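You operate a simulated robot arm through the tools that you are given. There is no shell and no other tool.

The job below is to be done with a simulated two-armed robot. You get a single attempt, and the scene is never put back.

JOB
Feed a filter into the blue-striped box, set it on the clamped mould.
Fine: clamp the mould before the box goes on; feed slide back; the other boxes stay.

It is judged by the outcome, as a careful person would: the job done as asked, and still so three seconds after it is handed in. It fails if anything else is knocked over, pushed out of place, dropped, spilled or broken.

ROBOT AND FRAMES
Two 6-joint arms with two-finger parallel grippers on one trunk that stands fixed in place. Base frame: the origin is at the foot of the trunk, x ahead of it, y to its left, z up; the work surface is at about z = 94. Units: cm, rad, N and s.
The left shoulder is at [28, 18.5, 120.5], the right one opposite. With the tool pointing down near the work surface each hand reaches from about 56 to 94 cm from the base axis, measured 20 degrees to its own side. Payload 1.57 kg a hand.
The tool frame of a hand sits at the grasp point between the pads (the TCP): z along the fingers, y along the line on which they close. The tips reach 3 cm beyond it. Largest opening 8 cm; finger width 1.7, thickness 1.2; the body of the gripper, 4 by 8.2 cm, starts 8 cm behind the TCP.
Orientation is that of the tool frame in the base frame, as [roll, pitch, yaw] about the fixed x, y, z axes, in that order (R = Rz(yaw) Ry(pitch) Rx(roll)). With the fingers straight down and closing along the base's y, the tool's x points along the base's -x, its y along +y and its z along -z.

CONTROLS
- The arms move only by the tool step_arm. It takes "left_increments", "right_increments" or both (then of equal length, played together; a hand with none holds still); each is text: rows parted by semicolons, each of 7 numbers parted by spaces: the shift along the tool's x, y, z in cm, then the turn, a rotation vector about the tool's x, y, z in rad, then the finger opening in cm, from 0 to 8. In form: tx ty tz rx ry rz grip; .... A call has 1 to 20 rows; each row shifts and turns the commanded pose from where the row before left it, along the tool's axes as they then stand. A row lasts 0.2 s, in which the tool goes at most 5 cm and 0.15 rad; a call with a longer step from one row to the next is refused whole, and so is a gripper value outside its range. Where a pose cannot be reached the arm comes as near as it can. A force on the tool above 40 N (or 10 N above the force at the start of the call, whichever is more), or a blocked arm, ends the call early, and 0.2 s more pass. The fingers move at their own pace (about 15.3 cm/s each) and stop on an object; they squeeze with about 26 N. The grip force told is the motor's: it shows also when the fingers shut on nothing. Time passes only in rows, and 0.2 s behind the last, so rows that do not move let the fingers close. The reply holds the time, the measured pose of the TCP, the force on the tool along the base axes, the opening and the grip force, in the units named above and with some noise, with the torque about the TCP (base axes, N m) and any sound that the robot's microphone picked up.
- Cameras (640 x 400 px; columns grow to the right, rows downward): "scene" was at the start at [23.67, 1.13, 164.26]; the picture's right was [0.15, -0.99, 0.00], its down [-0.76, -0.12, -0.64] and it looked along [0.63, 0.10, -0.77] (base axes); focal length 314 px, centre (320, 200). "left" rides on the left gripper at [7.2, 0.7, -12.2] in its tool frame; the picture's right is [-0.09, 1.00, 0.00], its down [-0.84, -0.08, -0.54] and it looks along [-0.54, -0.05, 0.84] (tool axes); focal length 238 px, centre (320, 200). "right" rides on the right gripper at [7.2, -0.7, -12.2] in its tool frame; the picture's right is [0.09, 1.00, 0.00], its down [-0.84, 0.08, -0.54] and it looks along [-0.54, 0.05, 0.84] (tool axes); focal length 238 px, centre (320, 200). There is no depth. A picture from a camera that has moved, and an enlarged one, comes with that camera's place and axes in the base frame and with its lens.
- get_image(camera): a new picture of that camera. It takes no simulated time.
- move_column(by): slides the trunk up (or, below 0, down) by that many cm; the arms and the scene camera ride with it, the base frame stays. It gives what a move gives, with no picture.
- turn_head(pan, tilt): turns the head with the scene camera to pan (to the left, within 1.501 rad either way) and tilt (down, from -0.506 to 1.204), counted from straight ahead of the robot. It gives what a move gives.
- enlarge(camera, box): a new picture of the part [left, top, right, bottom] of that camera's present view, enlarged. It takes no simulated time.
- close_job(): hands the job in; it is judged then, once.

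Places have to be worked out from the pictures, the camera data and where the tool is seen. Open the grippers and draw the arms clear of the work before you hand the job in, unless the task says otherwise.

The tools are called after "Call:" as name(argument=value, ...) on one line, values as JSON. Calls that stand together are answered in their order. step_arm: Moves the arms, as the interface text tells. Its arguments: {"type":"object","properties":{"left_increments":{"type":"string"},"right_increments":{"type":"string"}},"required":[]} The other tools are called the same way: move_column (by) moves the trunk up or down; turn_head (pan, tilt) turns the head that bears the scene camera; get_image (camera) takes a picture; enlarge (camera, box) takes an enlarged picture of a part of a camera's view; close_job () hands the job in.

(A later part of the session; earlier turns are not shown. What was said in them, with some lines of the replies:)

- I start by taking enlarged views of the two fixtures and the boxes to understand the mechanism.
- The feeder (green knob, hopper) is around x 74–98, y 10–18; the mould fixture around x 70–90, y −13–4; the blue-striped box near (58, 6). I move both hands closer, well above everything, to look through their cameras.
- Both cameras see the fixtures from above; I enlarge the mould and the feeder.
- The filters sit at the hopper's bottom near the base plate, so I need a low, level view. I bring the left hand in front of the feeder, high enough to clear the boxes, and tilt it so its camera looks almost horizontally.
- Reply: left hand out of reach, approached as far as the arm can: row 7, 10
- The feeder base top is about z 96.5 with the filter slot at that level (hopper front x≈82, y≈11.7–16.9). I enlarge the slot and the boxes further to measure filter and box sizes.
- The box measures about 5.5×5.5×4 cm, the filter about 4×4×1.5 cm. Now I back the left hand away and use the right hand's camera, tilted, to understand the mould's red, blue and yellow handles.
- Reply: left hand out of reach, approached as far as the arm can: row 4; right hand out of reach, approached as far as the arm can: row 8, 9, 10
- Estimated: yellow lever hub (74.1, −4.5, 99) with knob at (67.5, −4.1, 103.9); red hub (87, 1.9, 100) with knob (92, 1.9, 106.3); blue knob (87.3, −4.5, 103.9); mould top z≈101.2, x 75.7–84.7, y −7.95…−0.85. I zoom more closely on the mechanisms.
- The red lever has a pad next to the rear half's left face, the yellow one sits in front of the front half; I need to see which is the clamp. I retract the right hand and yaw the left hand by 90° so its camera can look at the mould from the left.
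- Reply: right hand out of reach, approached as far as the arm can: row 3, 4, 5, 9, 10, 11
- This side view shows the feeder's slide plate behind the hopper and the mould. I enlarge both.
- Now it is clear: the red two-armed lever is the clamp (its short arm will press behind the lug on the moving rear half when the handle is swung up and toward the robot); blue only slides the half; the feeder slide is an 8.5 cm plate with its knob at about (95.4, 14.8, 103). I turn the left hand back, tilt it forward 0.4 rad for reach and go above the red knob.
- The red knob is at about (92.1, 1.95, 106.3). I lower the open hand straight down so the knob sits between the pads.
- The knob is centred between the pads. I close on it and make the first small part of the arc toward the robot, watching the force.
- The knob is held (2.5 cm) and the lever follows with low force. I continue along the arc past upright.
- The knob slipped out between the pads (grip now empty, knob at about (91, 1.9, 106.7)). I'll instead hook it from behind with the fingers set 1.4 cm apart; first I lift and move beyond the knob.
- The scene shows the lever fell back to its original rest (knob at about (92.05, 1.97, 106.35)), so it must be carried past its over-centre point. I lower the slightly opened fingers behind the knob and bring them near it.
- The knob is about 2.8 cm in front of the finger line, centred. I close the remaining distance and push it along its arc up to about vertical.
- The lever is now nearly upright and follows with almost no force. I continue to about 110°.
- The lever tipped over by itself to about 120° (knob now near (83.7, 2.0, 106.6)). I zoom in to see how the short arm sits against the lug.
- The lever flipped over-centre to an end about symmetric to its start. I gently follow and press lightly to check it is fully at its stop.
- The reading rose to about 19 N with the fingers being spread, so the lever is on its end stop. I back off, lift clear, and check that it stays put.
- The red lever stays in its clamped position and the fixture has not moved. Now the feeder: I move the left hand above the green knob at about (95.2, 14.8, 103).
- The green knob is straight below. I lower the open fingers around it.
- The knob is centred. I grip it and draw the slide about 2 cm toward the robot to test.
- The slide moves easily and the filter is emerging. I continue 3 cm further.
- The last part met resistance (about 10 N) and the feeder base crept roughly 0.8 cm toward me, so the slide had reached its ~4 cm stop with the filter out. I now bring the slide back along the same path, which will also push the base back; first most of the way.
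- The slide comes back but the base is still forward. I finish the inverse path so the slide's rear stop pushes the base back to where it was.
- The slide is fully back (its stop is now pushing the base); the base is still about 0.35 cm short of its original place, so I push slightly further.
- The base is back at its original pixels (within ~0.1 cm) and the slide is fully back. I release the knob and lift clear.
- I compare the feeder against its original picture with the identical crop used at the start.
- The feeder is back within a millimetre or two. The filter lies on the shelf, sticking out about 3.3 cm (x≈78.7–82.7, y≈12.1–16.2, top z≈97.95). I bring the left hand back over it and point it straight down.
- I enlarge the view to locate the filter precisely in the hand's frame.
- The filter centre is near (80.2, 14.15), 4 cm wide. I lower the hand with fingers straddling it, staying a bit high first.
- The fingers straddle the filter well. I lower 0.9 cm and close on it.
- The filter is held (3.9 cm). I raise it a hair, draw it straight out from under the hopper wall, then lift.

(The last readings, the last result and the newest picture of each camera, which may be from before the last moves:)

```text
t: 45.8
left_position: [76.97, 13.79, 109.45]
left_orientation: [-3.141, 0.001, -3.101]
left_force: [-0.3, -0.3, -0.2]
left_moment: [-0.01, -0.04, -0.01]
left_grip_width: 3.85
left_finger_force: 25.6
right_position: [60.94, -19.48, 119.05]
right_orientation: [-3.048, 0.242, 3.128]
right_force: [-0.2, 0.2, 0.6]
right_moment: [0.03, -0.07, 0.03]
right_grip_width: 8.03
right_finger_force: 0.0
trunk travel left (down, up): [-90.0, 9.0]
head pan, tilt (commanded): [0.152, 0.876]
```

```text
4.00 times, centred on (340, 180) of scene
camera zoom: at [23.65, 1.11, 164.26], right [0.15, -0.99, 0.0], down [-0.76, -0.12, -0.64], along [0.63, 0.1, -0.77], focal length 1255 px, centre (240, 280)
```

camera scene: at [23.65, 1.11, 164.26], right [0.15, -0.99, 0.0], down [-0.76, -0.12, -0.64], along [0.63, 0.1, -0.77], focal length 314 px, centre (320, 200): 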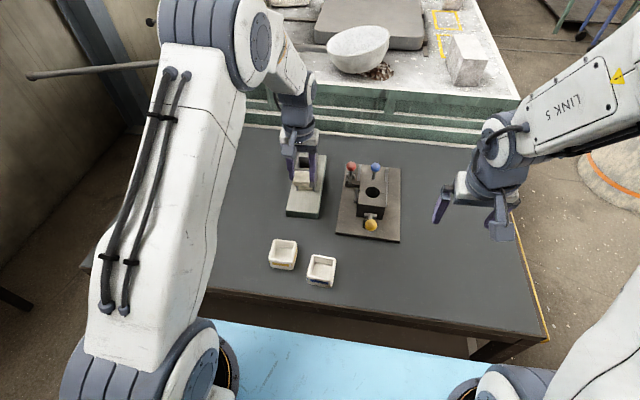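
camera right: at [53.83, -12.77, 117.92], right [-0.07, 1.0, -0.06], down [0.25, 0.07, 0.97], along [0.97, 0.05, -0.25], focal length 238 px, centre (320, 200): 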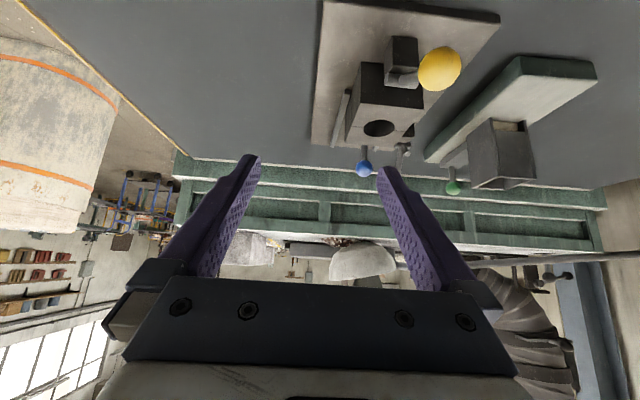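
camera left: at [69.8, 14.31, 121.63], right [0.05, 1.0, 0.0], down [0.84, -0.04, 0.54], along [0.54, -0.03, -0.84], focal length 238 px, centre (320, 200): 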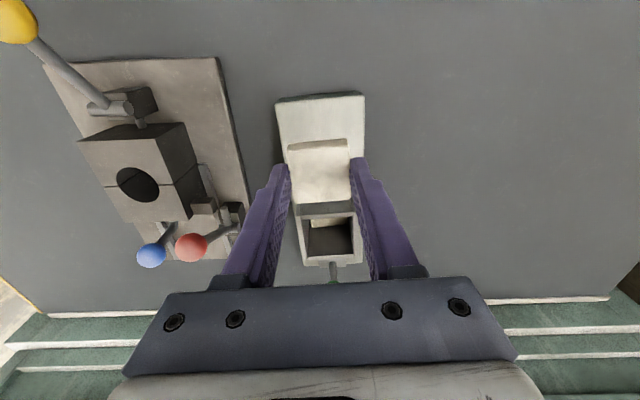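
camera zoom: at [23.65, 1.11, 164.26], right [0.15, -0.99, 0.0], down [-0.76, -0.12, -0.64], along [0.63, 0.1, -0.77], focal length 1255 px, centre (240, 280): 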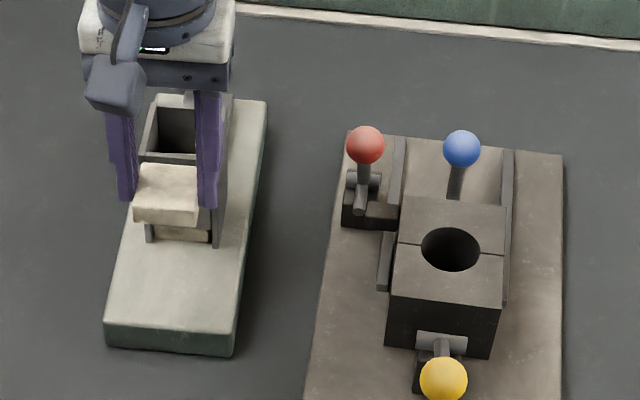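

The filter is securely lifted. I carry it over to above the blue-striped box and align its yaw with the box.

Call:
step_arm(left_increments="3.31 -1.19 0.17 0 0 0 3.5; 3.31 -1.19 0.17 0 0 0 3.5; 3.31 -1.19 0.17 0 0 0 3.5; 3.31 -1.19 0.17 0 0 0 3.5; 3.31 -1.19 0.17 0 0 0 3.5; 3.31 -1.19 0.17 0 0 0 3.5; 0 0 0 0 0 0.09 3.5; 0 0 0 0 0 0 3.5; 0 0 0 0 0 0 3.5")

Call:
get_image(camera="left")

Call:
get_image(camera="scene")

Call:
get_image(camera="right")

```text
t: 47.8
left_position: [57.45, 6.16, 108.46]
left_orientation: [3.141, 0.002, 3.092]
left_force: [-0.7, -0.6, 0.3]
left_moment: [0.01, -0.02, -0.01]
left_grip_width: 3.82
left_finger_force: 26.0
right_position: [60.99, -19.57, 118.98]
right_orientation: [-3.049, 0.241, 3.127]
right_force: [-0.1, -0.9, 0.3]
right_moment: [-0.04, -0.01, 0.0]
right_grip_width: 8.01
right_finger_force: 0.1
trunk travel left (down, up): [-90.0, 9.0]
head pan, tilt (commanded): [0.152, 0.876]
```

```text
taken
camera left: at [50.38, 7.29, 120.64], right [0.14, 0.99, 0.0], down [0.83, -0.12, 0.54], along [0.54, -0.08, -0.84], focal length 238 px, centre (320, 200)
```

left: 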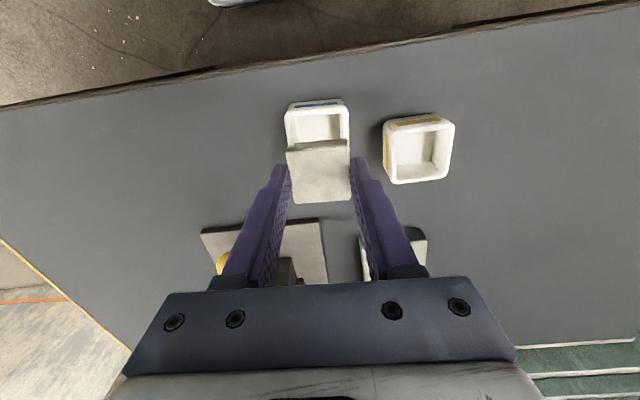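

```text
taken
camera scene: at [23.67, 1.11, 164.26], right [0.15, -0.99, 0.0], down [-0.76, -0.12, -0.64], along [0.63, 0.1, -0.77], focal length 314 px, centre (320, 200)
```

scene: 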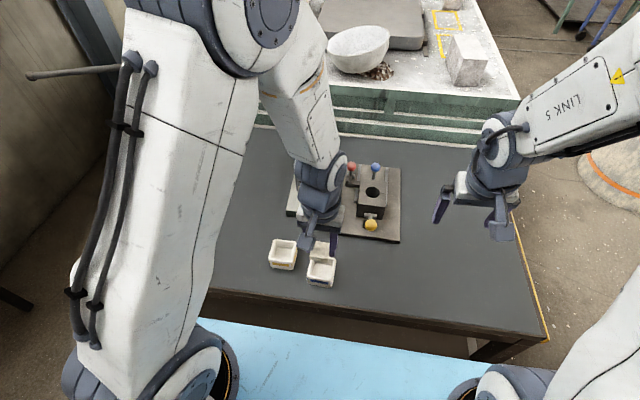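

```text
taken
camera right: at [51.15, -18.83, 129.04], right [-0.05, 0.99, -0.11], down [0.69, 0.12, 0.72], along [0.72, -0.04, -0.69], focal length 238 px, centre (320, 200)
```

right: 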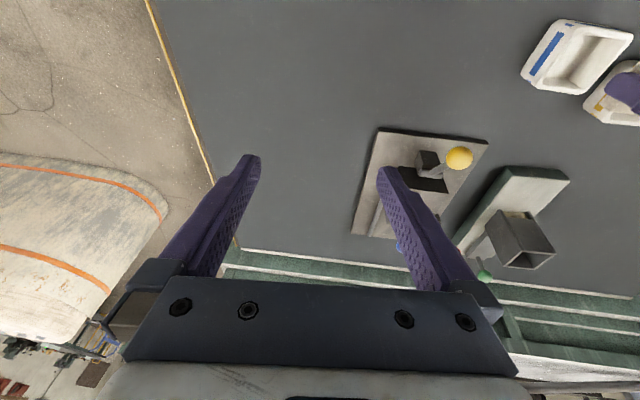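

I zoom in on the held filter and box from the scene and the hand cameras.

Call:
enlarge(camera="scene", box=[290, 220, 350, 290])

Call:
enlarge(camera="left", box=[260, 80, 380, 220])

```text
5.71 times, centred on (320, 255) of scene
camera zoom: at [23.67, 1.11, 164.26], right [0.15, -0.99, 0.0], down [-0.76, -0.12, -0.64], along [0.63, 0.1, -0.77], focal length 1793 px, centre (320, -114)
```

zoom: 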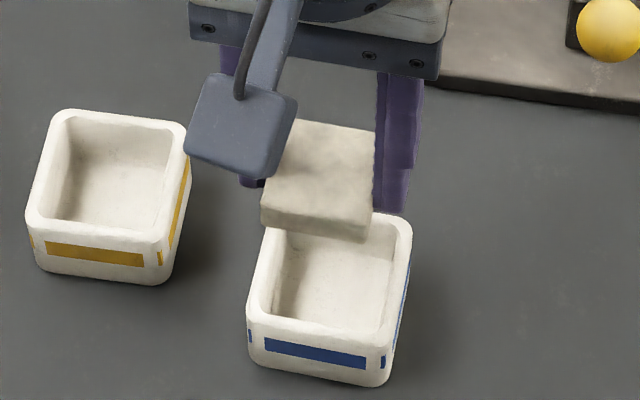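

```text
2.86 times, centred on (320, 150) of left
camera zoom: at [50.38, 7.29, 120.64], right [0.14, 0.99, 0.0], down [0.83, -0.12, 0.54], along [0.54, -0.08, -0.84], focal length 681 px, centre (320, 343)
```

zoom: 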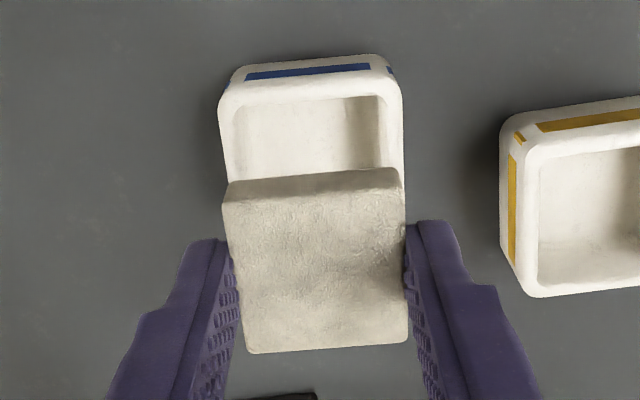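

The filter centre is at about (57.95, 6.2) versus the box centre (58.1, 5.97). I shift slightly and descend until the filter is just above the rim, then check.

Call:
step_arm(left_increments="-0.16 -0.21 1.5 0 0 0 3.5; 0 0 2.3 0 0 0 3.5; 0 0 2.2 0 0 0 3.5; 0 0 0 0 0 0 3.5; 0 0 0 0 0 0 3.5")

Call:
enlarge(camera="scene", box=[290, 230, 350, 300])

Call:
enlarge(camera="left", box=[260, 100, 380, 240])

```text
t: 49.0
left_position: [57.79, 5.99, 102.6]
left_orientation: [3.141, 0.002, 3.09]
left_force: [0.8, 0.4, 0.5]
left_moment: [-0.02, 0.0, 0.04]
left_grip_width: 3.87
left_finger_force: 26.3
right_position: [60.94, -19.59, 118.95]
right_orientation: [-3.048, 0.24, 3.127]
right_force: [0.1, -0.1, 0.3]
right_moment: [0.01, 0.01, 0.01]
right_grip_width: 8.02
right_finger_force: 0.0
trunk travel left (down, up): [-90.0, 9.0]
head pan, tilt (commanded): [0.152, 0.876]
```

```text
5.71 times, centred on (320, 265) of scene
camera zoom: at [23.66, 1.11, 164.26], right [0.15, -0.99, 0.0], down [-0.76, -0.12, -0.64], along [0.63, 0.1, -0.77], focal length 1793 px, centre (320, -171)
```

zoom: 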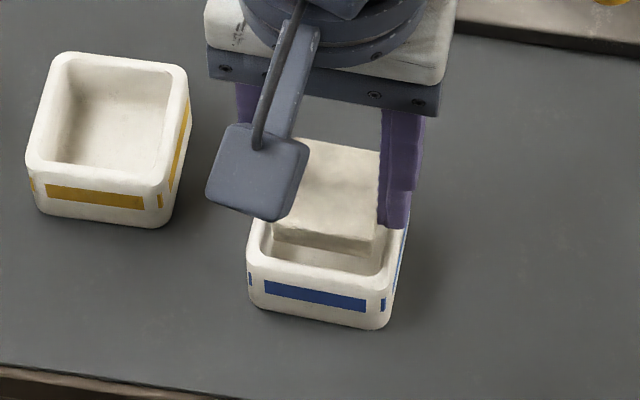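

```text
2.86 times, centred on (320, 170) of left
camera zoom: at [50.5, 7.0, 114.74], right [0.14, 0.99, 0.0], down [0.83, -0.12, 0.54], along [0.54, -0.08, -0.84], focal length 681 px, centre (320, 286)
```

zoom: 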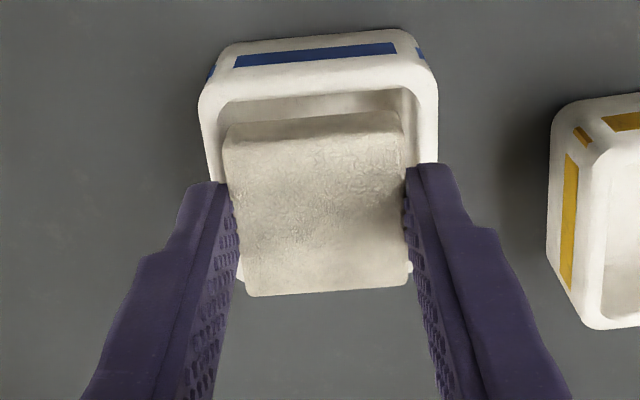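

The filter is centred over the opening within about 0.2 cm. I nudge it 0.12 cm and lower so its lower part enters the box, fingertips just above the rim.

Call:
step_arm(left_increments="-0.12 0 0.4 0 0 0 3.5; 0 0 0.4 0 0 0 3.5; 0 0 0.4 0 0 0 3.5; 0 0 0 0 0 0 3.5")

Call:
enlarge(camera="scene", box=[290, 230, 350, 300])

Call:
enlarge(camera="left", box=[260, 100, 380, 240])

```text
t: 50.0
left_position: [57.78, 5.76, 101.1]
left_orientation: [-3.141, 0.003, 3.092]
left_force: [-1.2, 1.1, 7.5]
left_moment: [-0.02, 0.01, -0.01]
left_grip_width: 3.84
left_finger_force: 25.4
right_position: [60.96, -19.55, 119.05]
right_orientation: [-3.048, 0.242, 3.127]
right_force: [-0.5, 0.4, 0.4]
right_moment: [0.02, -0.01, -0.01]
right_grip_width: 8.02
right_finger_force: 0.0
trunk travel left (down, up): [-90.0, 9.0]
head pan, tilt (commanded): [0.152, 0.876]
```

```text
5.71 times, centred on (320, 265) of scene
camera zoom: at [23.64, 1.12, 164.27], right [0.15, -0.99, 0.0], down [-0.76, -0.12, -0.64], along [0.63, 0.1, -0.77], focal length 1793 px, centre (320, -171)
```

zoom: 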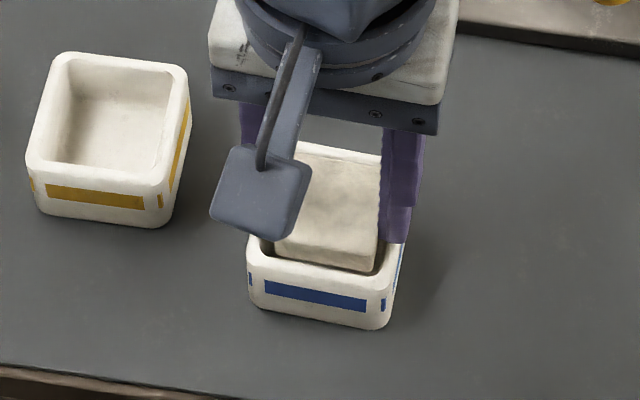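

```text
2.86 times, centred on (320, 170) of left
camera zoom: at [50.58, 6.95, 113.35], right [0.14, 0.99, 0.0], down [0.83, -0.12, 0.54], along [0.54, -0.08, -0.84], focal length 681 px, centre (320, 286)
```

zoom: 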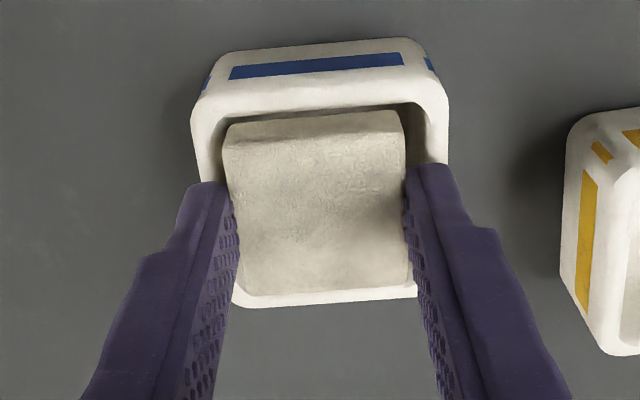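

The fingertips are just touching the rim (7.5 N) and the filter's lower part is inside the opening. I relieve the contact slightly and release.

Call:
step_arm(left_increments="0 0 -0.15 0 0 0 3.5; 0 0 0 0 0 0 4.3; 0 0 0 0 0 0 5; 0 0 0 0 0 0 5.5; 0 0 0 0 0 0 5.5")

Call:
enlarge(camera="scene", box=[290, 230, 350, 300])

Call:
enlarge(camera="left", box=[260, 100, 380, 240])

```text
t: 51.2
left_position: [57.68, 5.89, 101.44]
left_orientation: [3.141, 0.001, 3.091]
left_force: [-0.1, 0.0, 0.2]
left_moment: [0.0, 0.0, 0.01]
left_grip_width: 5.5
left_finger_force: 0.0
right_position: [61.03, -19.57, 118.91]
right_orientation: [-3.049, 0.241, 3.126]
right_force: [-0.5, 0.1, 1.1]
right_moment: [0.0, 0.01, 0.02]
right_grip_width: 8.02
right_finger_force: 0.1
trunk travel left (down, up): [-90.0, 9.0]
head pan, tilt (commanded): [0.152, 0.876]
```

```text
5.71 times, centred on (320, 265) of scene
camera zoom: at [23.67, 1.11, 164.26], right [0.15, -0.99, 0.0], down [-0.76, -0.12, -0.64], along [0.63, 0.1, -0.77], focal length 1793 px, centre (320, -171)
```

zoom: 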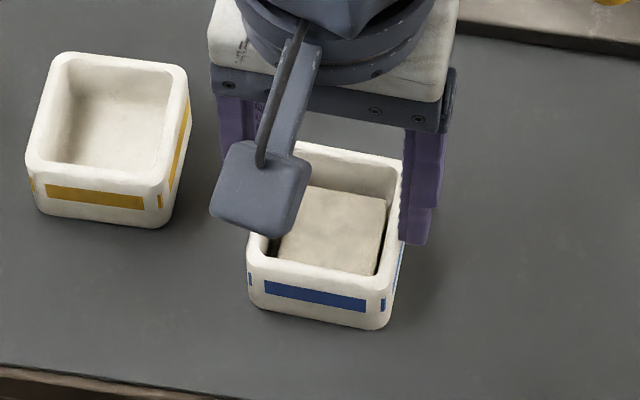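

```text
2.86 times, centred on (320, 170) of left
camera zoom: at [50.62, 6.96, 113.49], right [0.14, 0.99, 0.0], down [0.83, -0.12, 0.54], along [0.54, -0.08, -0.84], focal length 681 px, centre (320, 286)
```

zoom: 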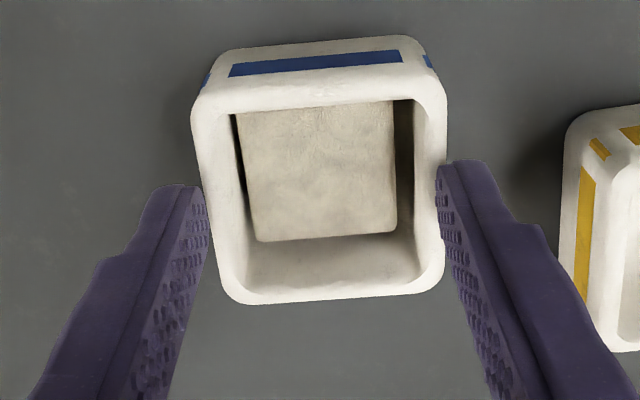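

The filter lies flat inside the blue-striped box. I open wide, centre over the box and lower the fingers outside its two side walls.

Call:
step_arm(left_increments="0 0 -0.6 0 0 0 8; 0 0 0 0 0 0 8; -0.4 0.1 0 0 0 0 8; 0 0 1.3 0 0 0 8; 0 0 1.3 0 0 0 8; 0 0 1.1 0 0 0 8; 0 0 0 0 0 0 8")

Call:
enlarge(camera="scene", box=[280, 220, 360, 300])

Call:
get_image(camera="left")

```text
t: 52.8
left_position: [58.14, 5.97, 98.2]
left_orientation: [3.141, 0.0, 3.093]
left_force: [0.1, 0.4, 0.5]
left_moment: [-0.02, -0.02, 0.01]
left_grip_width: 7.98
left_finger_force: 0.1
right_position: [61.03, -19.61, 118.88]
right_orientation: [-3.049, 0.241, 3.128]
right_force: [0.6, -0.2, 0.6]
right_moment: [0.0, 0.04, -0.02]
right_grip_width: 8.03
right_finger_force: 0.1
trunk travel left (down, up): [-90.0, 9.0]
head pan, tilt (commanded): [0.152, 0.876]
```

```text
5.00 times, centred on (320, 260) of scene
camera zoom: at [23.67, 1.11, 164.26], right [0.15, -0.99, 0.0], down [-0.76, -0.12, -0.64], along [0.63, 0.1, -0.77], focal length 1569 px, centre (320, -100)
```

zoom: 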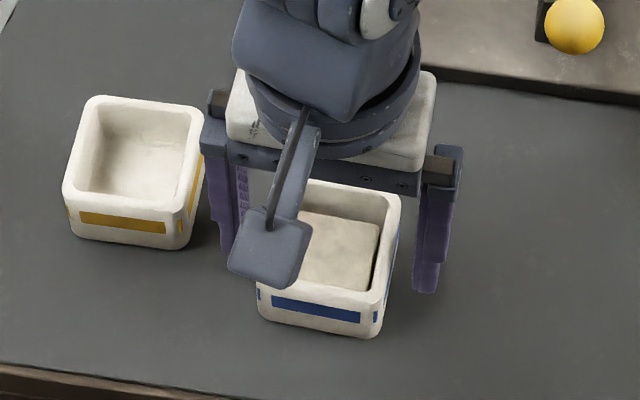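

```text
taken
camera left: at [51.0, 7.03, 110.32], right [0.14, 0.99, 0.0], down [0.83, -0.12, 0.54], along [0.54, -0.08, -0.84], focal length 238 px, centre (320, 200)
```

left: 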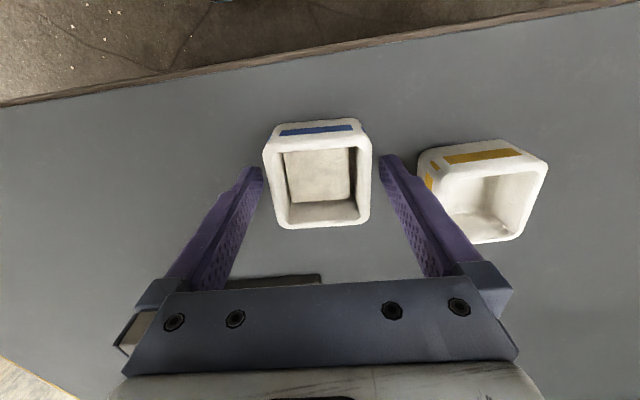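

The fingers are on both sides of the box with clearance to the yellow one. I close on it and lift slightly.

Call:
step_arm(left_increments="0 0 0 0 0 0 6.6; 0 0 0 0 0 0 5.2; 0 0 0 0 0 0 5.2; 0 0 0 0 0 0 5.2; 0 0 -1 0 0 0 5.2; 0 0 -2 0 0 0 5.2; 0 0 0 0 0 0 5.2")

Call:
enlarge(camera="scene", box=[280, 220, 360, 300])

Call:
get_image(camera="left")

```text
t: 54.4
left_position: [58.03, 5.97, 101.31]
left_orientation: [-3.141, -0.001, 3.091]
left_force: [-0.6, 0.0, -0.8]
left_moment: [-0.02, -0.02, 0.01]
left_grip_width: 5.97
left_finger_force: 25.7
right_position: [61.02, -19.47, 118.88]
right_orientation: [-3.051, 0.242, 3.127]
right_force: [0.7, -0.3, -0.7]
right_moment: [0.0, 0.01, 0.02]
right_grip_width: 7.99
right_finger_force: 0.1
trunk travel left (down, up): [-90.0, 9.0]
head pan, tilt (commanded): [0.152, 0.876]
```

```text
5.00 times, centred on (320, 260) of scene
camera zoom: at [23.65, 1.12, 164.26], right [0.15, -0.99, 0.0], down [-0.76, -0.12, -0.64], along [0.63, 0.1, -0.77], focal length 1569 px, centre (320, -100)
```

zoom: 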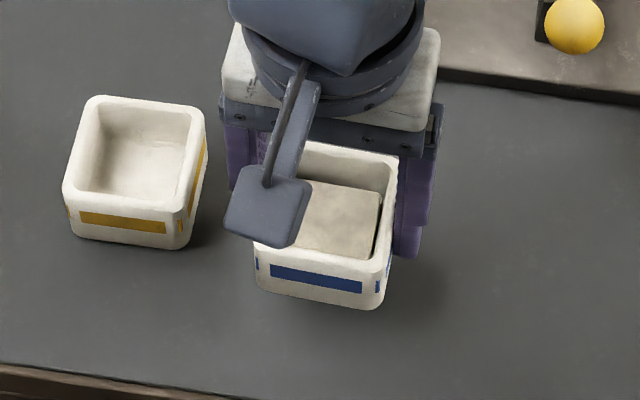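

```text
taken
camera left: at [50.99, 7.04, 113.41], right [0.14, 0.99, 0.0], down [0.83, -0.12, 0.54], along [0.54, -0.08, -0.84], focal length 238 px, centre (320, 200)
```

left: 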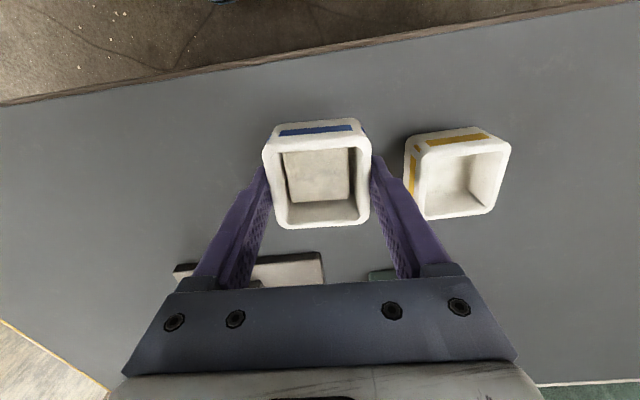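

The box with the filter is held firmly (5.97 cm). I lift it above all knobs and carry it over the mould.

Call:
step_arm(left_increments="0 0 -2 0 0 0 5.2; 0 0 -2.5 0 0 0 5.2; 0 0 -2.5 0 0 0 5.2; 0 0 -2.5 0 0 0 5.2; 0 0 -2.2 0 0 0 5.2; -1.8 -0.7 0 0 0 0 5.2; -2.8 -1.15 0 0 0 0 5.2; -2.8 -1.15 0 0 0 0 5.2; -2.8 -1.15 0 0 0 0 5.2; -2.8 -1.15 0 0 0 0 5.2; -2.8 -1.15 0 0 0 0 5.2; -2.8 -1.15 0 0 0 0 5.2; -2.5 -1 0 0 0 0 5.2; -1.7 -0.67 0 0 0 -0.03 5.2; 0 0 0 0 0 0 5.2; 0 0 0 0 0 0 5.2")

Call:
get_image(camera="left")

Call:
enlarge(camera="scene", box=[310, 120, 430, 240])

Call:
get_image(camera="right")

```text
t: 57.8
left_position: [80.53, -4.26, 112.87]
left_orientation: [3.141, 0.001, 3.124]
left_force: [-0.7, 0.2, -0.1]
left_moment: [-0.03, 0.0, 0.01]
left_grip_width: 5.95
left_finger_force: 25.9
right_position: [60.88, -19.61, 118.86]
right_orientation: [-3.051, 0.241, 3.128]
right_force: [-0.4, 0.5, -0.2]
right_moment: [0.0, 0.01, 0.04]
right_grip_width: 8.0
right_finger_force: 0.1
trunk travel left (down, up): [-90.0, 9.0]
head pan, tilt (commanded): [0.152, 0.876]
```

```text
taken
camera left: at [73.39, -3.5, 125.02], right [0.11, 0.99, 0.0], down [0.83, -0.09, 0.54], along [0.54, -0.06, -0.84], focal length 238 px, centre (320, 200)
```

left: 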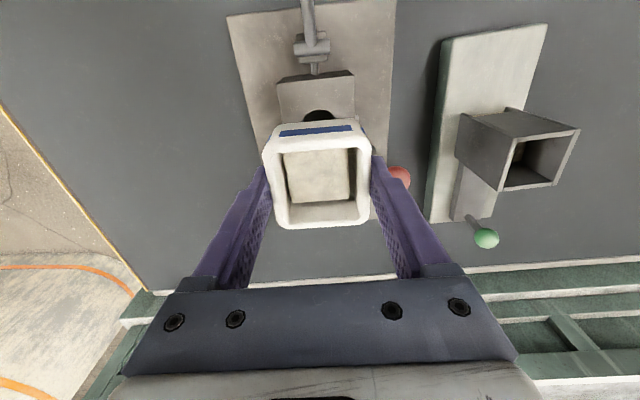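

```text
3.33 times, centred on (370, 180) of scene
camera zoom: at [23.67, 1.11, 164.26], right [0.15, -0.99, 0.0], down [-0.76, -0.12, -0.64], along [0.63, 0.1, -0.77], focal length 1046 px, centre (153, 267)
```

zoom: 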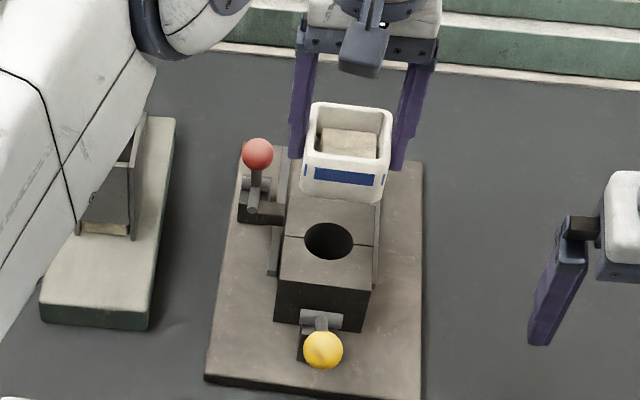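

```text
taken
camera right: at [51.15, -18.83, 129.04], right [-0.05, 0.99, -0.11], down [0.69, 0.12, 0.72], along [0.72, -0.04, -0.69], focal length 238 px, centre (320, 200)
```

right: 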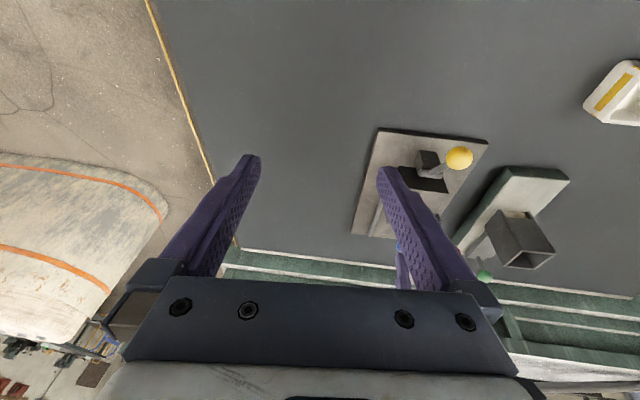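

The box hovers centred above the mould (about 0.2 cm too far in x). Before lowering I look again at the yellow mechanism and the clamp from this new angle.

Call:
enlarge(camera="left", box=[260, 0, 380, 130])

Call:
enlarge(camera="scene", box=[340, 160, 400, 240])

```text
3.08 times, centred on (320, 65) of left
camera zoom: at [73.39, -3.5, 125.02], right [0.11, 0.99, 0.0], down [0.83, -0.09, 0.54], along [0.54, -0.06, -0.84], focal length 733 px, centre (320, 615)
```

zoom: 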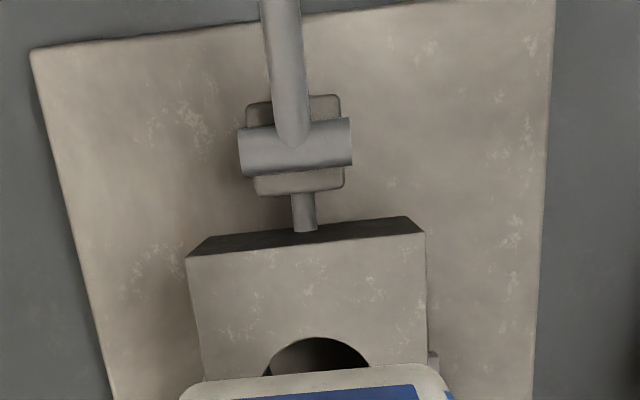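

```text
5.00 times, centred on (370, 200) of scene
camera zoom: at [23.67, 1.11, 164.26], right [0.15, -0.99, 0.0], down [-0.76, -0.12, -0.64], along [0.63, 0.1, -0.77], focal length 1569 px, centre (70, 200)
```

zoom: 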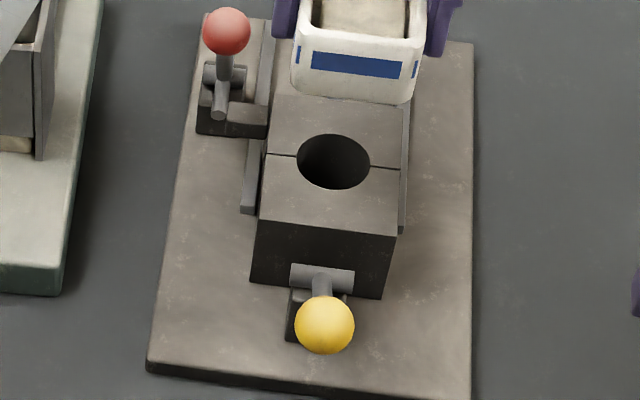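

The yellow lever drives a pin through the fixed front half (an ejector), so red is indeed the clamp. I zoom in on the toe of the red lever and the lug once more before setting the box down.

Call:
enlarge(camera="scene", box=[344, 166, 364, 190])

Call:
enlarge(camera="scene", box=[352, 182, 396, 206])

```text
16.00 times, centred on (354, 178) of scene
camera zoom: at [23.67, 1.11, 164.26], right [0.15, -0.99, 0.0], down [-0.76, -0.12, -0.64], along [0.63, 0.1, -0.77], focal length 5020 px, centre (-224, 552)
```

zoom: 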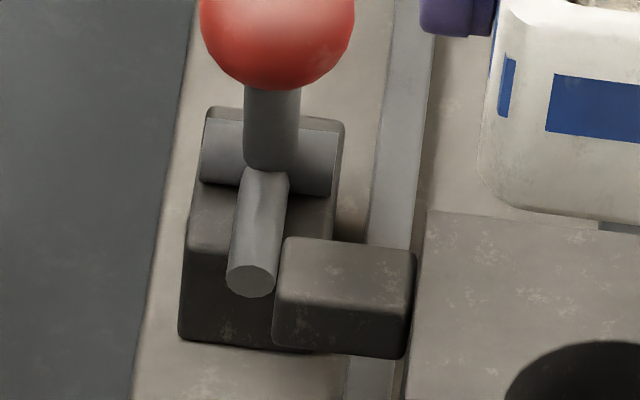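

```text
14.55 times, centred on (374, 194) of scene
camera zoom: at [23.67, 1.11, 164.26], right [0.15, -0.99, 0.0], down [-0.76, -0.12, -0.64], along [0.63, 0.1, -0.77], focal length 4564 px, centre (-466, 287)
```

zoom: 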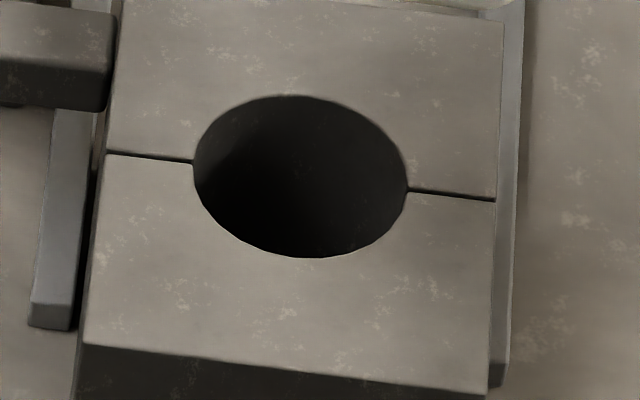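

The toe of the red lever has swung down beside the moving half's lug and stays there; the mould halves are closed. I shift 0.2 cm back and lower the box to just above the mould top.

Call:
step_arm(left_increments="0.2 -0.05 1.5 0 0 0 5.2; 0 0 2 0 0 0 5.2; 0 0 1.8 0 0 0 5.2; 0 0 1 0 0 0 5.2; 0 0 0 0 0 0 5.2")

Call:
enlarge(camera="scene", box=[330, 150, 410, 230])

Call:
enlarge(camera="left", box=[230, 60, 420, 250])

```text
t: 59.0
left_position: [80.27, -4.37, 106.72]
left_orientation: [3.141, 0.003, 3.122]
left_force: [-0.2, -0.2, -1.6]
left_moment: [0.02, -0.01, -0.01]
left_grip_width: 5.95
left_finger_force: 26.2
right_position: [61.07, -19.47, 118.94]
right_orientation: [-3.05, 0.242, 3.127]
right_force: [-0.3, -0.3, 0.2]
right_moment: [-0.02, -0.04, -0.02]
right_grip_width: 8.0
right_finger_force: 0.1
trunk travel left (down, up): [-90.0, 9.0]
head pan, tilt (commanded): [0.152, 0.876]
```

```text
5.00 times, centred on (370, 190) of scene
camera zoom: at [23.68, 1.11, 164.25], right [0.15, -0.99, 0.0], down [-0.76, -0.12, -0.64], along [0.63, 0.1, -0.77], focal length 1569 px, centre (70, 250)
```

zoom: 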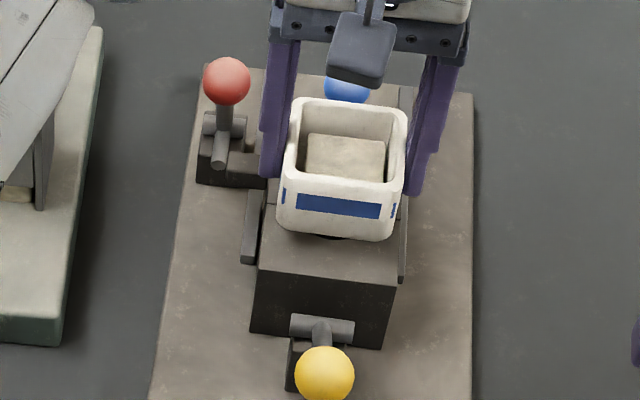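

```text
2.11 times, centred on (325, 155) of left
camera zoom: at [73.07, -3.48, 118.86], right [0.11, 0.99, 0.0], down [0.83, -0.09, 0.54], along [0.54, -0.06, -0.84], focal length 502 px, centre (310, 295)
```

zoom: 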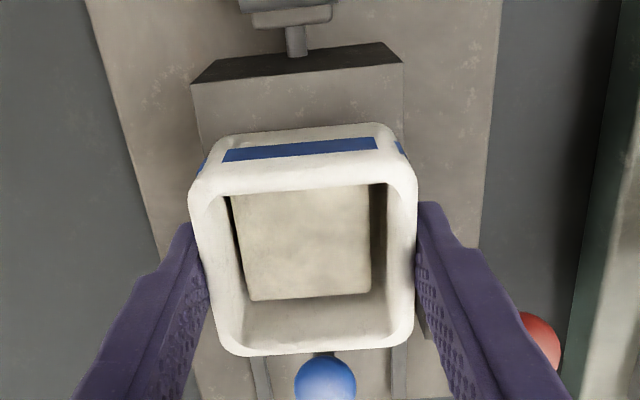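

The box is about 1.3 cm above the mould and centred over the hole. I lower it in small steps until contact shows in the force.

Call:
step_arm(left_increments="0 0 0.5 0 0 0 5.2; 0 0 0.4 0 0 0 5.2; 0 0 0.2 0 0 0 5.2; 0 0 0 0 0 0 5.2")

Call:
enlarge(camera="scene", box=[330, 150, 410, 230])

```text
t: 60.0
left_position: [80.34, -4.48, 105.56]
left_orientation: [3.141, 0.003, 3.121]
left_force: [0.3, -1.1, -1.8]
left_moment: [-0.01, -0.01, 0.0]
left_grip_width: 5.96
left_finger_force: 25.9
right_position: [61.07, -19.49, 119.0]
right_orientation: [-3.048, 0.242, 3.127]
right_force: [-0.2, -0.9, 0.4]
right_moment: [0.01, 0.0, -0.01]
right_grip_width: 8.01
right_finger_force: 0.1
trunk travel left (down, up): [-90.0, 9.0]
head pan, tilt (commanded): [0.152, 0.876]
```

```text
5.00 times, centred on (370, 190) of scene
camera zoom: at [23.68, 1.11, 164.25], right [0.15, -0.99, 0.0], down [-0.76, -0.12, -0.64], along [0.63, 0.1, -0.77], focal length 1569 px, centre (70, 250)
```

zoom: 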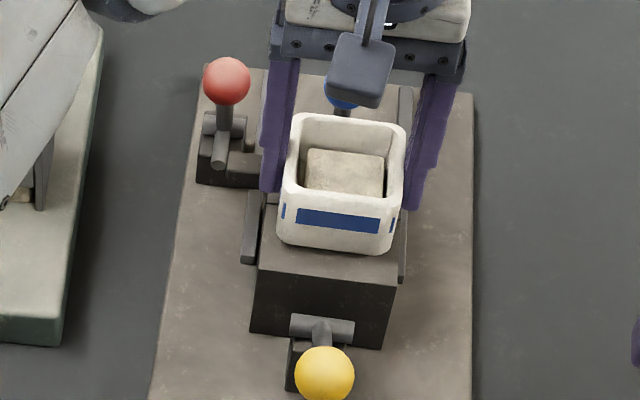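

No contact yet; I continue in 0.1 cm steps.

Call:
step_arm(left_increments="0 0 0.1 0 0 0 5.2; 0 0 0.1 0 0 0 5.2; 0 0 0.1 0 0 0 5.2; 0 0 0 0 0 0 5.2")

Call:
enlarge(camera="scene", box=[340, 160, 400, 220])

```text
t: 61.0
left_position: [80.37, -4.41, 105.33]
left_orientation: [3.141, 0.0, 3.123]
left_force: [0.1, 0.1, -1.1]
left_moment: [0.03, 0.0, 0.0]
left_grip_width: 5.99
left_finger_force: 26.1
right_position: [61.14, -19.48, 118.91]
right_orientation: [-3.049, 0.24, 3.128]
right_force: [0.2, -0.5, 0.2]
right_moment: [0.0, -0.03, 0.01]
right_grip_width: 8.0
right_finger_force: 0.2
trunk travel left (down, up): [-90.0, 9.0]
head pan, tilt (commanded): [0.152, 0.876]
```

```text
6.67 times, centred on (370, 190) of scene
camera zoom: at [23.68, 1.11, 164.25], right [0.15, -0.99, 0.0], down [-0.76, -0.12, -0.64], along [0.63, 0.1, -0.77], focal length 2092 px, centre (-13, 267)
```

zoom: 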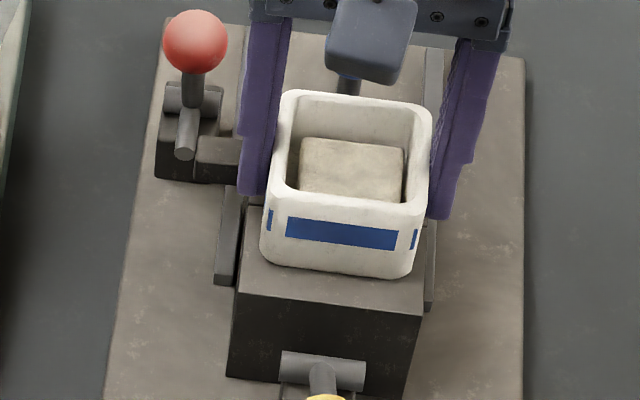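

Call:
step_arm(left_increments="0 0 0.1 0 0 0 5.2; 0 0 0.1 0 0 0 5.2; 0 0 0 0 0 0 5.2")

```text
t: 61.8
left_position: [80.27, -4.42, 105.29]
left_orientation: [3.141, 0.003, 3.124]
left_force: [-2.9, 2.6, 14.3]
left_moment: [0.17, 0.44, -0.11]
left_grip_width: 5.96
left_finger_force: 25.8
right_position: [60.88, -19.45, 118.88]
right_orientation: [-3.049, 0.24, 3.128]
right_force: [0.1, -0.2, -0.2]
right_moment: [0.04, -0.01, 0.0]
right_grip_width: 8.01
right_finger_force: 0.0
trunk travel left (down, up): [-90.0, 9.0]
head pan, tilt (commanded): [0.152, 0.876]
```

Contact is made (14 N): the box sits on the mould. I relieve the pressure slightly and open the fingers.

Call:
step_arm(left_increments="0 0 -0.1 0 0 0 5.2; 0 0 0 0 0 0 6.4; 0 0 0 0 0 0 7.2; 0 0 0 0 0 0 7.4; 0 0 0 0 0 0 7.4")

Call:
enlarge(camera="scene", box=[340, 160, 400, 220])

Call:
get_image(camera="left")

```text
t: 63.0
left_position: [80.3, -4.43, 105.02]
left_orientation: [3.141, 0.002, 3.124]
left_force: [0.2, -0.3, 1.2]
left_moment: [0.0, 0.04, 0.02]
left_grip_width: 7.39
left_finger_force: 0.1
right_position: [61.04, -19.47, 118.96]
right_orientation: [-3.049, 0.24, 3.126]
right_force: [0.2, 0.3, -0.8]
right_moment: [-0.03, 0.0, 0.02]
right_grip_width: 8.0
right_finger_force: 0.0
trunk travel left (down, up): [-90.0, 9.0]
head pan, tilt (commanded): [0.152, 0.876]
```

```text
6.67 times, centred on (370, 190) of scene
camera zoom: at [23.67, 1.11, 164.26], right [0.15, -0.99, 0.0], down [-0.76, -0.12, -0.64], along [0.63, 0.1, -0.77], focal length 2092 px, centre (-13, 267)
```

zoom: 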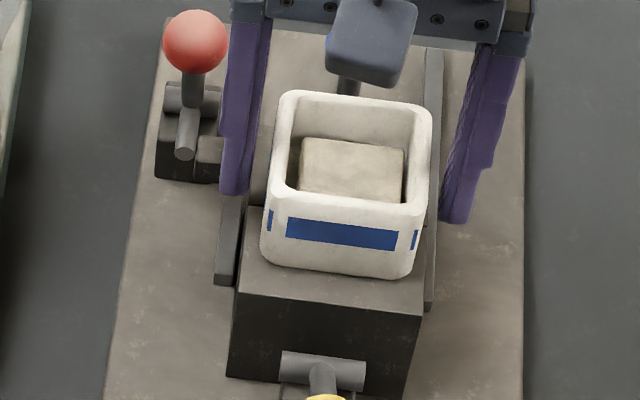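

```text
taken
camera left: at [73.11, -3.59, 117.25], right [0.11, 0.99, 0.0], down [0.83, -0.09, 0.54], along [0.54, -0.06, -0.84], focal length 238 px, centre (320, 200)
```

left: 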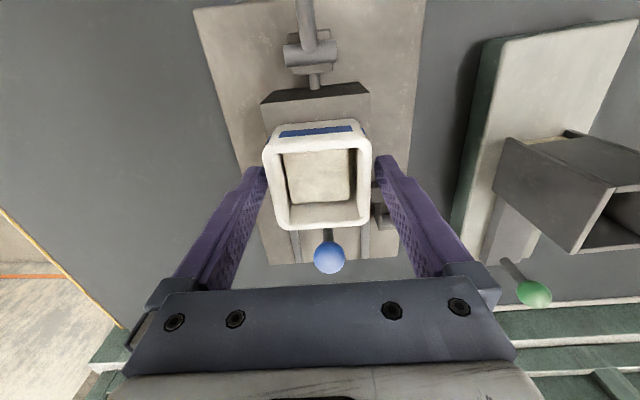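

Released; the box stays in place. I lift the hand straight up and away.

Call:
step_arm(left_increments="0 0 -1.5 0 0 0 7.4; 0 0 -2.5 0 0 0 7.4; 0 0 -3 0 0 0 7.4; 0 0 -3 0 0 0 7.4; 0 0 -3 0 0 0 7.4; 2 2.5 0 0 0 0 7.4; 2.5 3.5 0 0 0 0 7.4; 2.5 3.5 0 0 0 0 7.4; 2.5 3.5 0 0 0 0 7.4; 2.5 3.5 -1 0 0 0 7.4; 1.5 3.5 -1 0 0 0 7.4; 0 0 0 0 0 0 7.4")

Call:
get_image(camera="scene")

Call:
enlarge(camera="scene", box=[260, 130, 420, 230])

Call:
get_image(camera="left")

```text
t: 65.6
left_position: [67.32, 15.91, 120.11]
left_orientation: [-3.141, -0.001, 3.121]
left_force: [-0.2, -0.1, 0.1]
left_moment: [-0.02, 0.0, -0.01]
left_grip_width: 7.39
left_finger_force: 0.1
right_position: [60.95, -19.48, 118.86]
right_orientation: [-3.05, 0.241, 3.126]
right_force: [0.2, 0.7, 0.2]
right_moment: [-0.05, -0.01, 0.02]
right_grip_width: 7.99
right_finger_force: 0.1
trunk travel left (down, up): [-90.0, 9.0]
head pan, tilt (commanded): [0.152, 0.876]
```

```text
taken
camera scene: at [23.66, 1.14, 164.26], right [0.15, -0.99, 0.0], down [-0.76, -0.12, -0.64], along [0.63, 0.1, -0.77], focal length 314 px, centre (320, 200)
```

scene: 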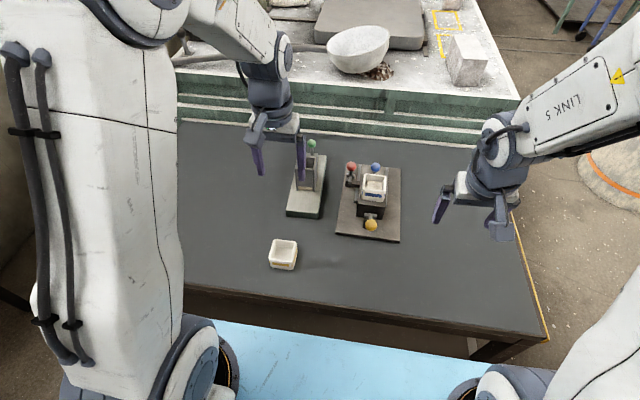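

```text
4.00 times, centred on (340, 180) of scene
camera zoom: at [23.66, 1.14, 164.26], right [0.15, -0.99, 0.0], down [-0.76, -0.12, -0.64], along [0.63, 0.1, -0.77], focal length 1255 px, centre (240, 280)
```

zoom: 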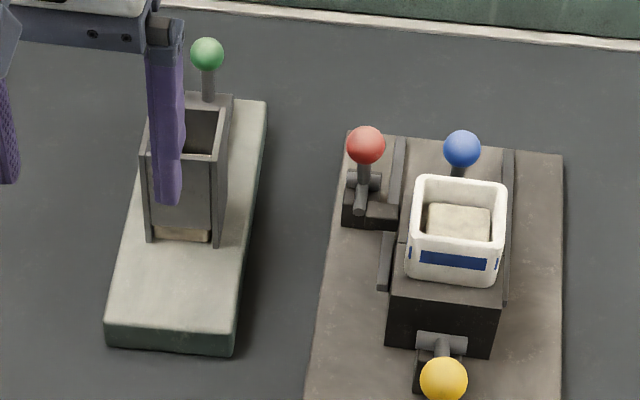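

```text
taken
camera left: at [60.19, 16.74, 132.24], right [0.11, 0.99, 0.0], down [0.83, -0.09, 0.54], along [0.54, -0.06, -0.84], focal length 238 px, centre (320, 200)
```

left: 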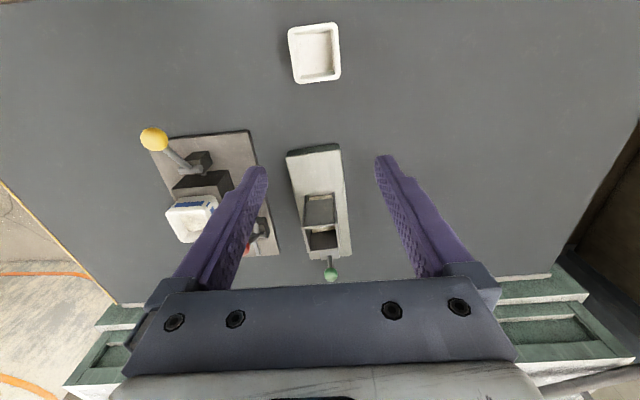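

The box with the filter rests on the mould, red clamp lever forward, feeder and yellow box at their original pixels. For a last verification I turn the left hand to view the clamp and feeder from the side, well above everything.

Call:
step_arm(left_increments="0 0 0 0 0 0.141 7.4; 0 0 0 0 0 0.141 7.4; 0 0 0 0 0 0.141 7.4; 0 0 0 0 0 0.141 7.4; 0 0 0 0 0 0.141 7.4; 0 0 0 0 0 0.141 7.4; 0 0 0 0 0 0.141 7.4; 0 0 0 0 0 0.141 7.4; 0 0 0 0 0 0.141 7.4; 0 0 0 0 0 0.141 7.4; 0 0 0 0 0 0.141 7.4; 0 3 0 0 0 0 7.4; 0 3.5 0.3 0 0 0 7.4; 0 3.5 0.3 0 0 0 7.4; 0 3.5 0.3 0 0 0 7.4; 0 3.5 0.3 0 0 0 7.4; -1 0 0 0 0 0 7.4; 0 0 0 0 0 0 7.4")

Call:
get_image(camera="left")

Call:
enlarge(camera="left", box=[230, 170, 400, 275])

Call:
enlarge(camera="left", box=[200, 40, 440, 180])

```text
t: 69.4
left_position: [84.13, 14.62, 118.87]
left_orientation: [3.141, 0.0, 1.571]
left_force: [0.2, 0.1, -0.5]
left_moment: [-0.02, -0.03, -0.02]
left_grip_width: 7.41
left_finger_force: 0.0
right_position: [60.97, -19.49, 118.9]
right_orientation: [-3.049, 0.241, 3.128]
right_force: [-0.3, 0.1, 0.0]
right_moment: [-0.02, -0.01, 0.0]
right_grip_width: 7.99
right_finger_force: 0.1
trunk travel left (down, up): [-90.0, 9.0]
head pan, tilt (commanded): [0.152, 0.876]
```

```text
taken
camera left: at [84.91, 21.93, 131.06], right [1.0, -0.09, 0.0], down [-0.08, -0.84, 0.54], along [-0.05, -0.54, -0.84], focal length 238 px, centre (320, 200)
```

left: 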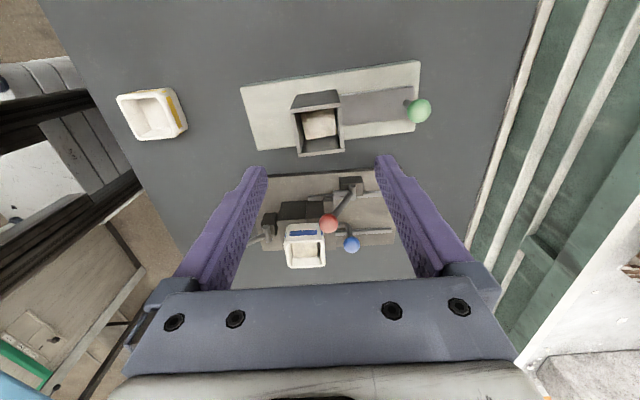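

```text
3.76 times, centred on (315, 222) of left
camera zoom: at [84.91, 21.93, 131.06], right [1.0, -0.09, 0.0], down [-0.08, -0.84, 0.54], along [-0.05, -0.54, -0.84], focal length 897 px, centre (339, 115)
```

zoom: 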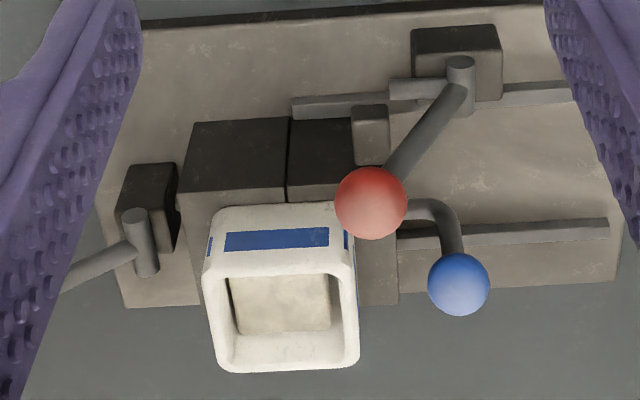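

```text
2.67 times, centred on (320, 110) of left
camera zoom: at [84.91, 21.93, 131.06], right [1.0, -0.09, 0.0], down [-0.08, -0.84, 0.54], along [-0.05, -0.54, -0.84], focal length 636 px, centre (320, 440)
```

zoom: 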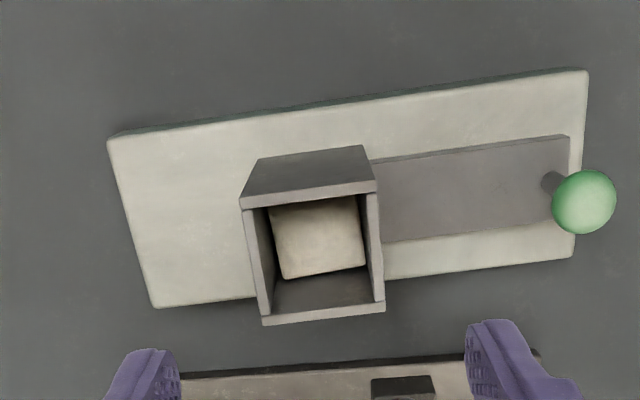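

The clamp toe lies level right behind the lug, the slide is fully back, and the filter lies in the box on the mould. I now withdraw the left arm up and away to its side.

Call:
step_arm(left_increments="0 0 -4 0 0 0 8; 0 0 -4 0 0 0 8; 0 0 -4 0 0 0 8; 2.3 -3.8 0 0 0 0 8; 2.3 -3.8 0 0 0 0 8; 2.3 -3.8 0 0 0 0 8; 2.3 -3.8 0 0 0 0 8; 2.3 -3.8 0 0 0 0 8; 2.3 -3.8 0 0 0 0 8; 2.3 -3.8 0 0 0 0 8; 2.3 -3.8 0 0 0 0 8; 0 0 0 0 0 0 8; 0 0 0 0 0 0 8")

Call:
get_image(camera="scene")

Call:
enlarge(camera="scene", box=[260, 130, 420, 230])

Call:
enlarge(camera="scene", box=[250, 220, 350, 300])

```text
t: 72.2
left_position: [53.73, 33.11, 130.86]
left_orientation: [3.14, -0.001, 1.572]
left_force: [-0.3, 0.2, 0.3]
left_moment: [0.0, -0.03, 0.01]
left_grip_width: 7.98
left_finger_force: 0.1
right_position: [60.93, -19.42, 118.96]
right_orientation: [-3.048, 0.241, 3.127]
right_force: [-0.8, -0.7, 0.8]
right_moment: [0.0, 0.01, 0.0]
right_grip_width: 8.0
right_finger_force: 0.0
trunk travel left (down, up): [-90.0, 9.0]
head pan, tilt (commanded): [0.152, 0.876]
```

```text
taken
camera scene: at [23.68, 1.12, 164.25], right [0.15, -0.99, 0.0], down [-0.76, -0.12, -0.64], along [0.63, 0.1, -0.77], focal length 314 px, centre (320, 200)
```

scene: 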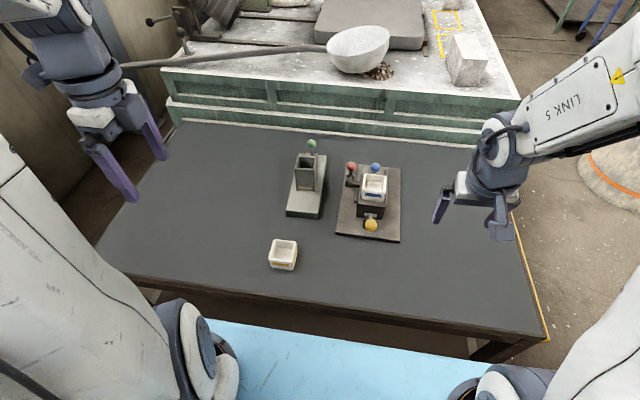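

```text
4.00 times, centred on (340, 180) of scene
camera zoom: at [23.68, 1.12, 164.25], right [0.15, -0.99, 0.0], down [-0.76, -0.12, -0.64], along [0.63, 0.1, -0.77], focal length 1255 px, centre (240, 280)
```

zoom: 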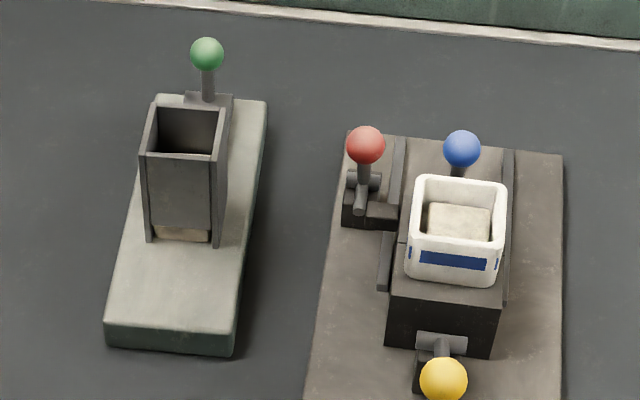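

```text
5.00 times, centred on (300, 260) of scene
camera zoom: at [23.68, 1.12, 164.25], right [0.15, -0.99, 0.0], down [-0.76, -0.12, -0.64], along [0.63, 0.1, -0.77], focal length 1569 px, centre (420, -100)
```

zoom: 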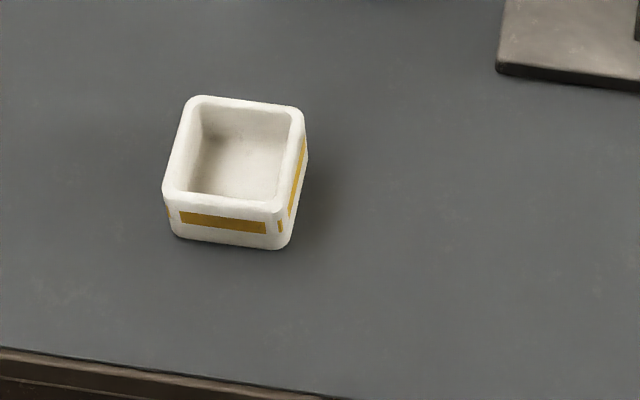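

Everything matches: the filter is in the blue-striped box on the mould, the red clamp is closed, the slide is back, the yellow box and fixtures are in their places, and both open hands are clear. I hand the job in.

Call:
close_job()

```text
The job is handed in.
```

I clamped the mould with the red lever, fed a filter into the blue-striped box, and set the box on the mould. I handed the job in with both hands open and clear, but I haven't seen how it was judged.

- **Clamp:** I took the red lever as the clamp because its short arm swings down next to the lug on the moving mould half. The short arm sits right beside the lug, about 1 mm to one side of it. I didn't test that the mould half is actually held. The lever flipped to its end stop and stayed there before the box went on.
- **Filter:** The feed slide pushed one filter out onto the shelf. I picked it up from there and dropped it into the box, where it lies flat on the bottom.
- **Box:** It sits on the mould, centred over the hole.
- **Feed slide:** It is fully back, and the next filter has dropped into place.
- **Feeder moved:** While I was drawing the slide forward, the feeder base crept about 0.8 cm towards the robot. I pushed it back with the slide's rear stop, and it is now within about 2 mm of where it started.
- **Everything else:** The yellow-striped box and the mould fixture match the starting pictures. I didn't touch the blue or yellow handles.
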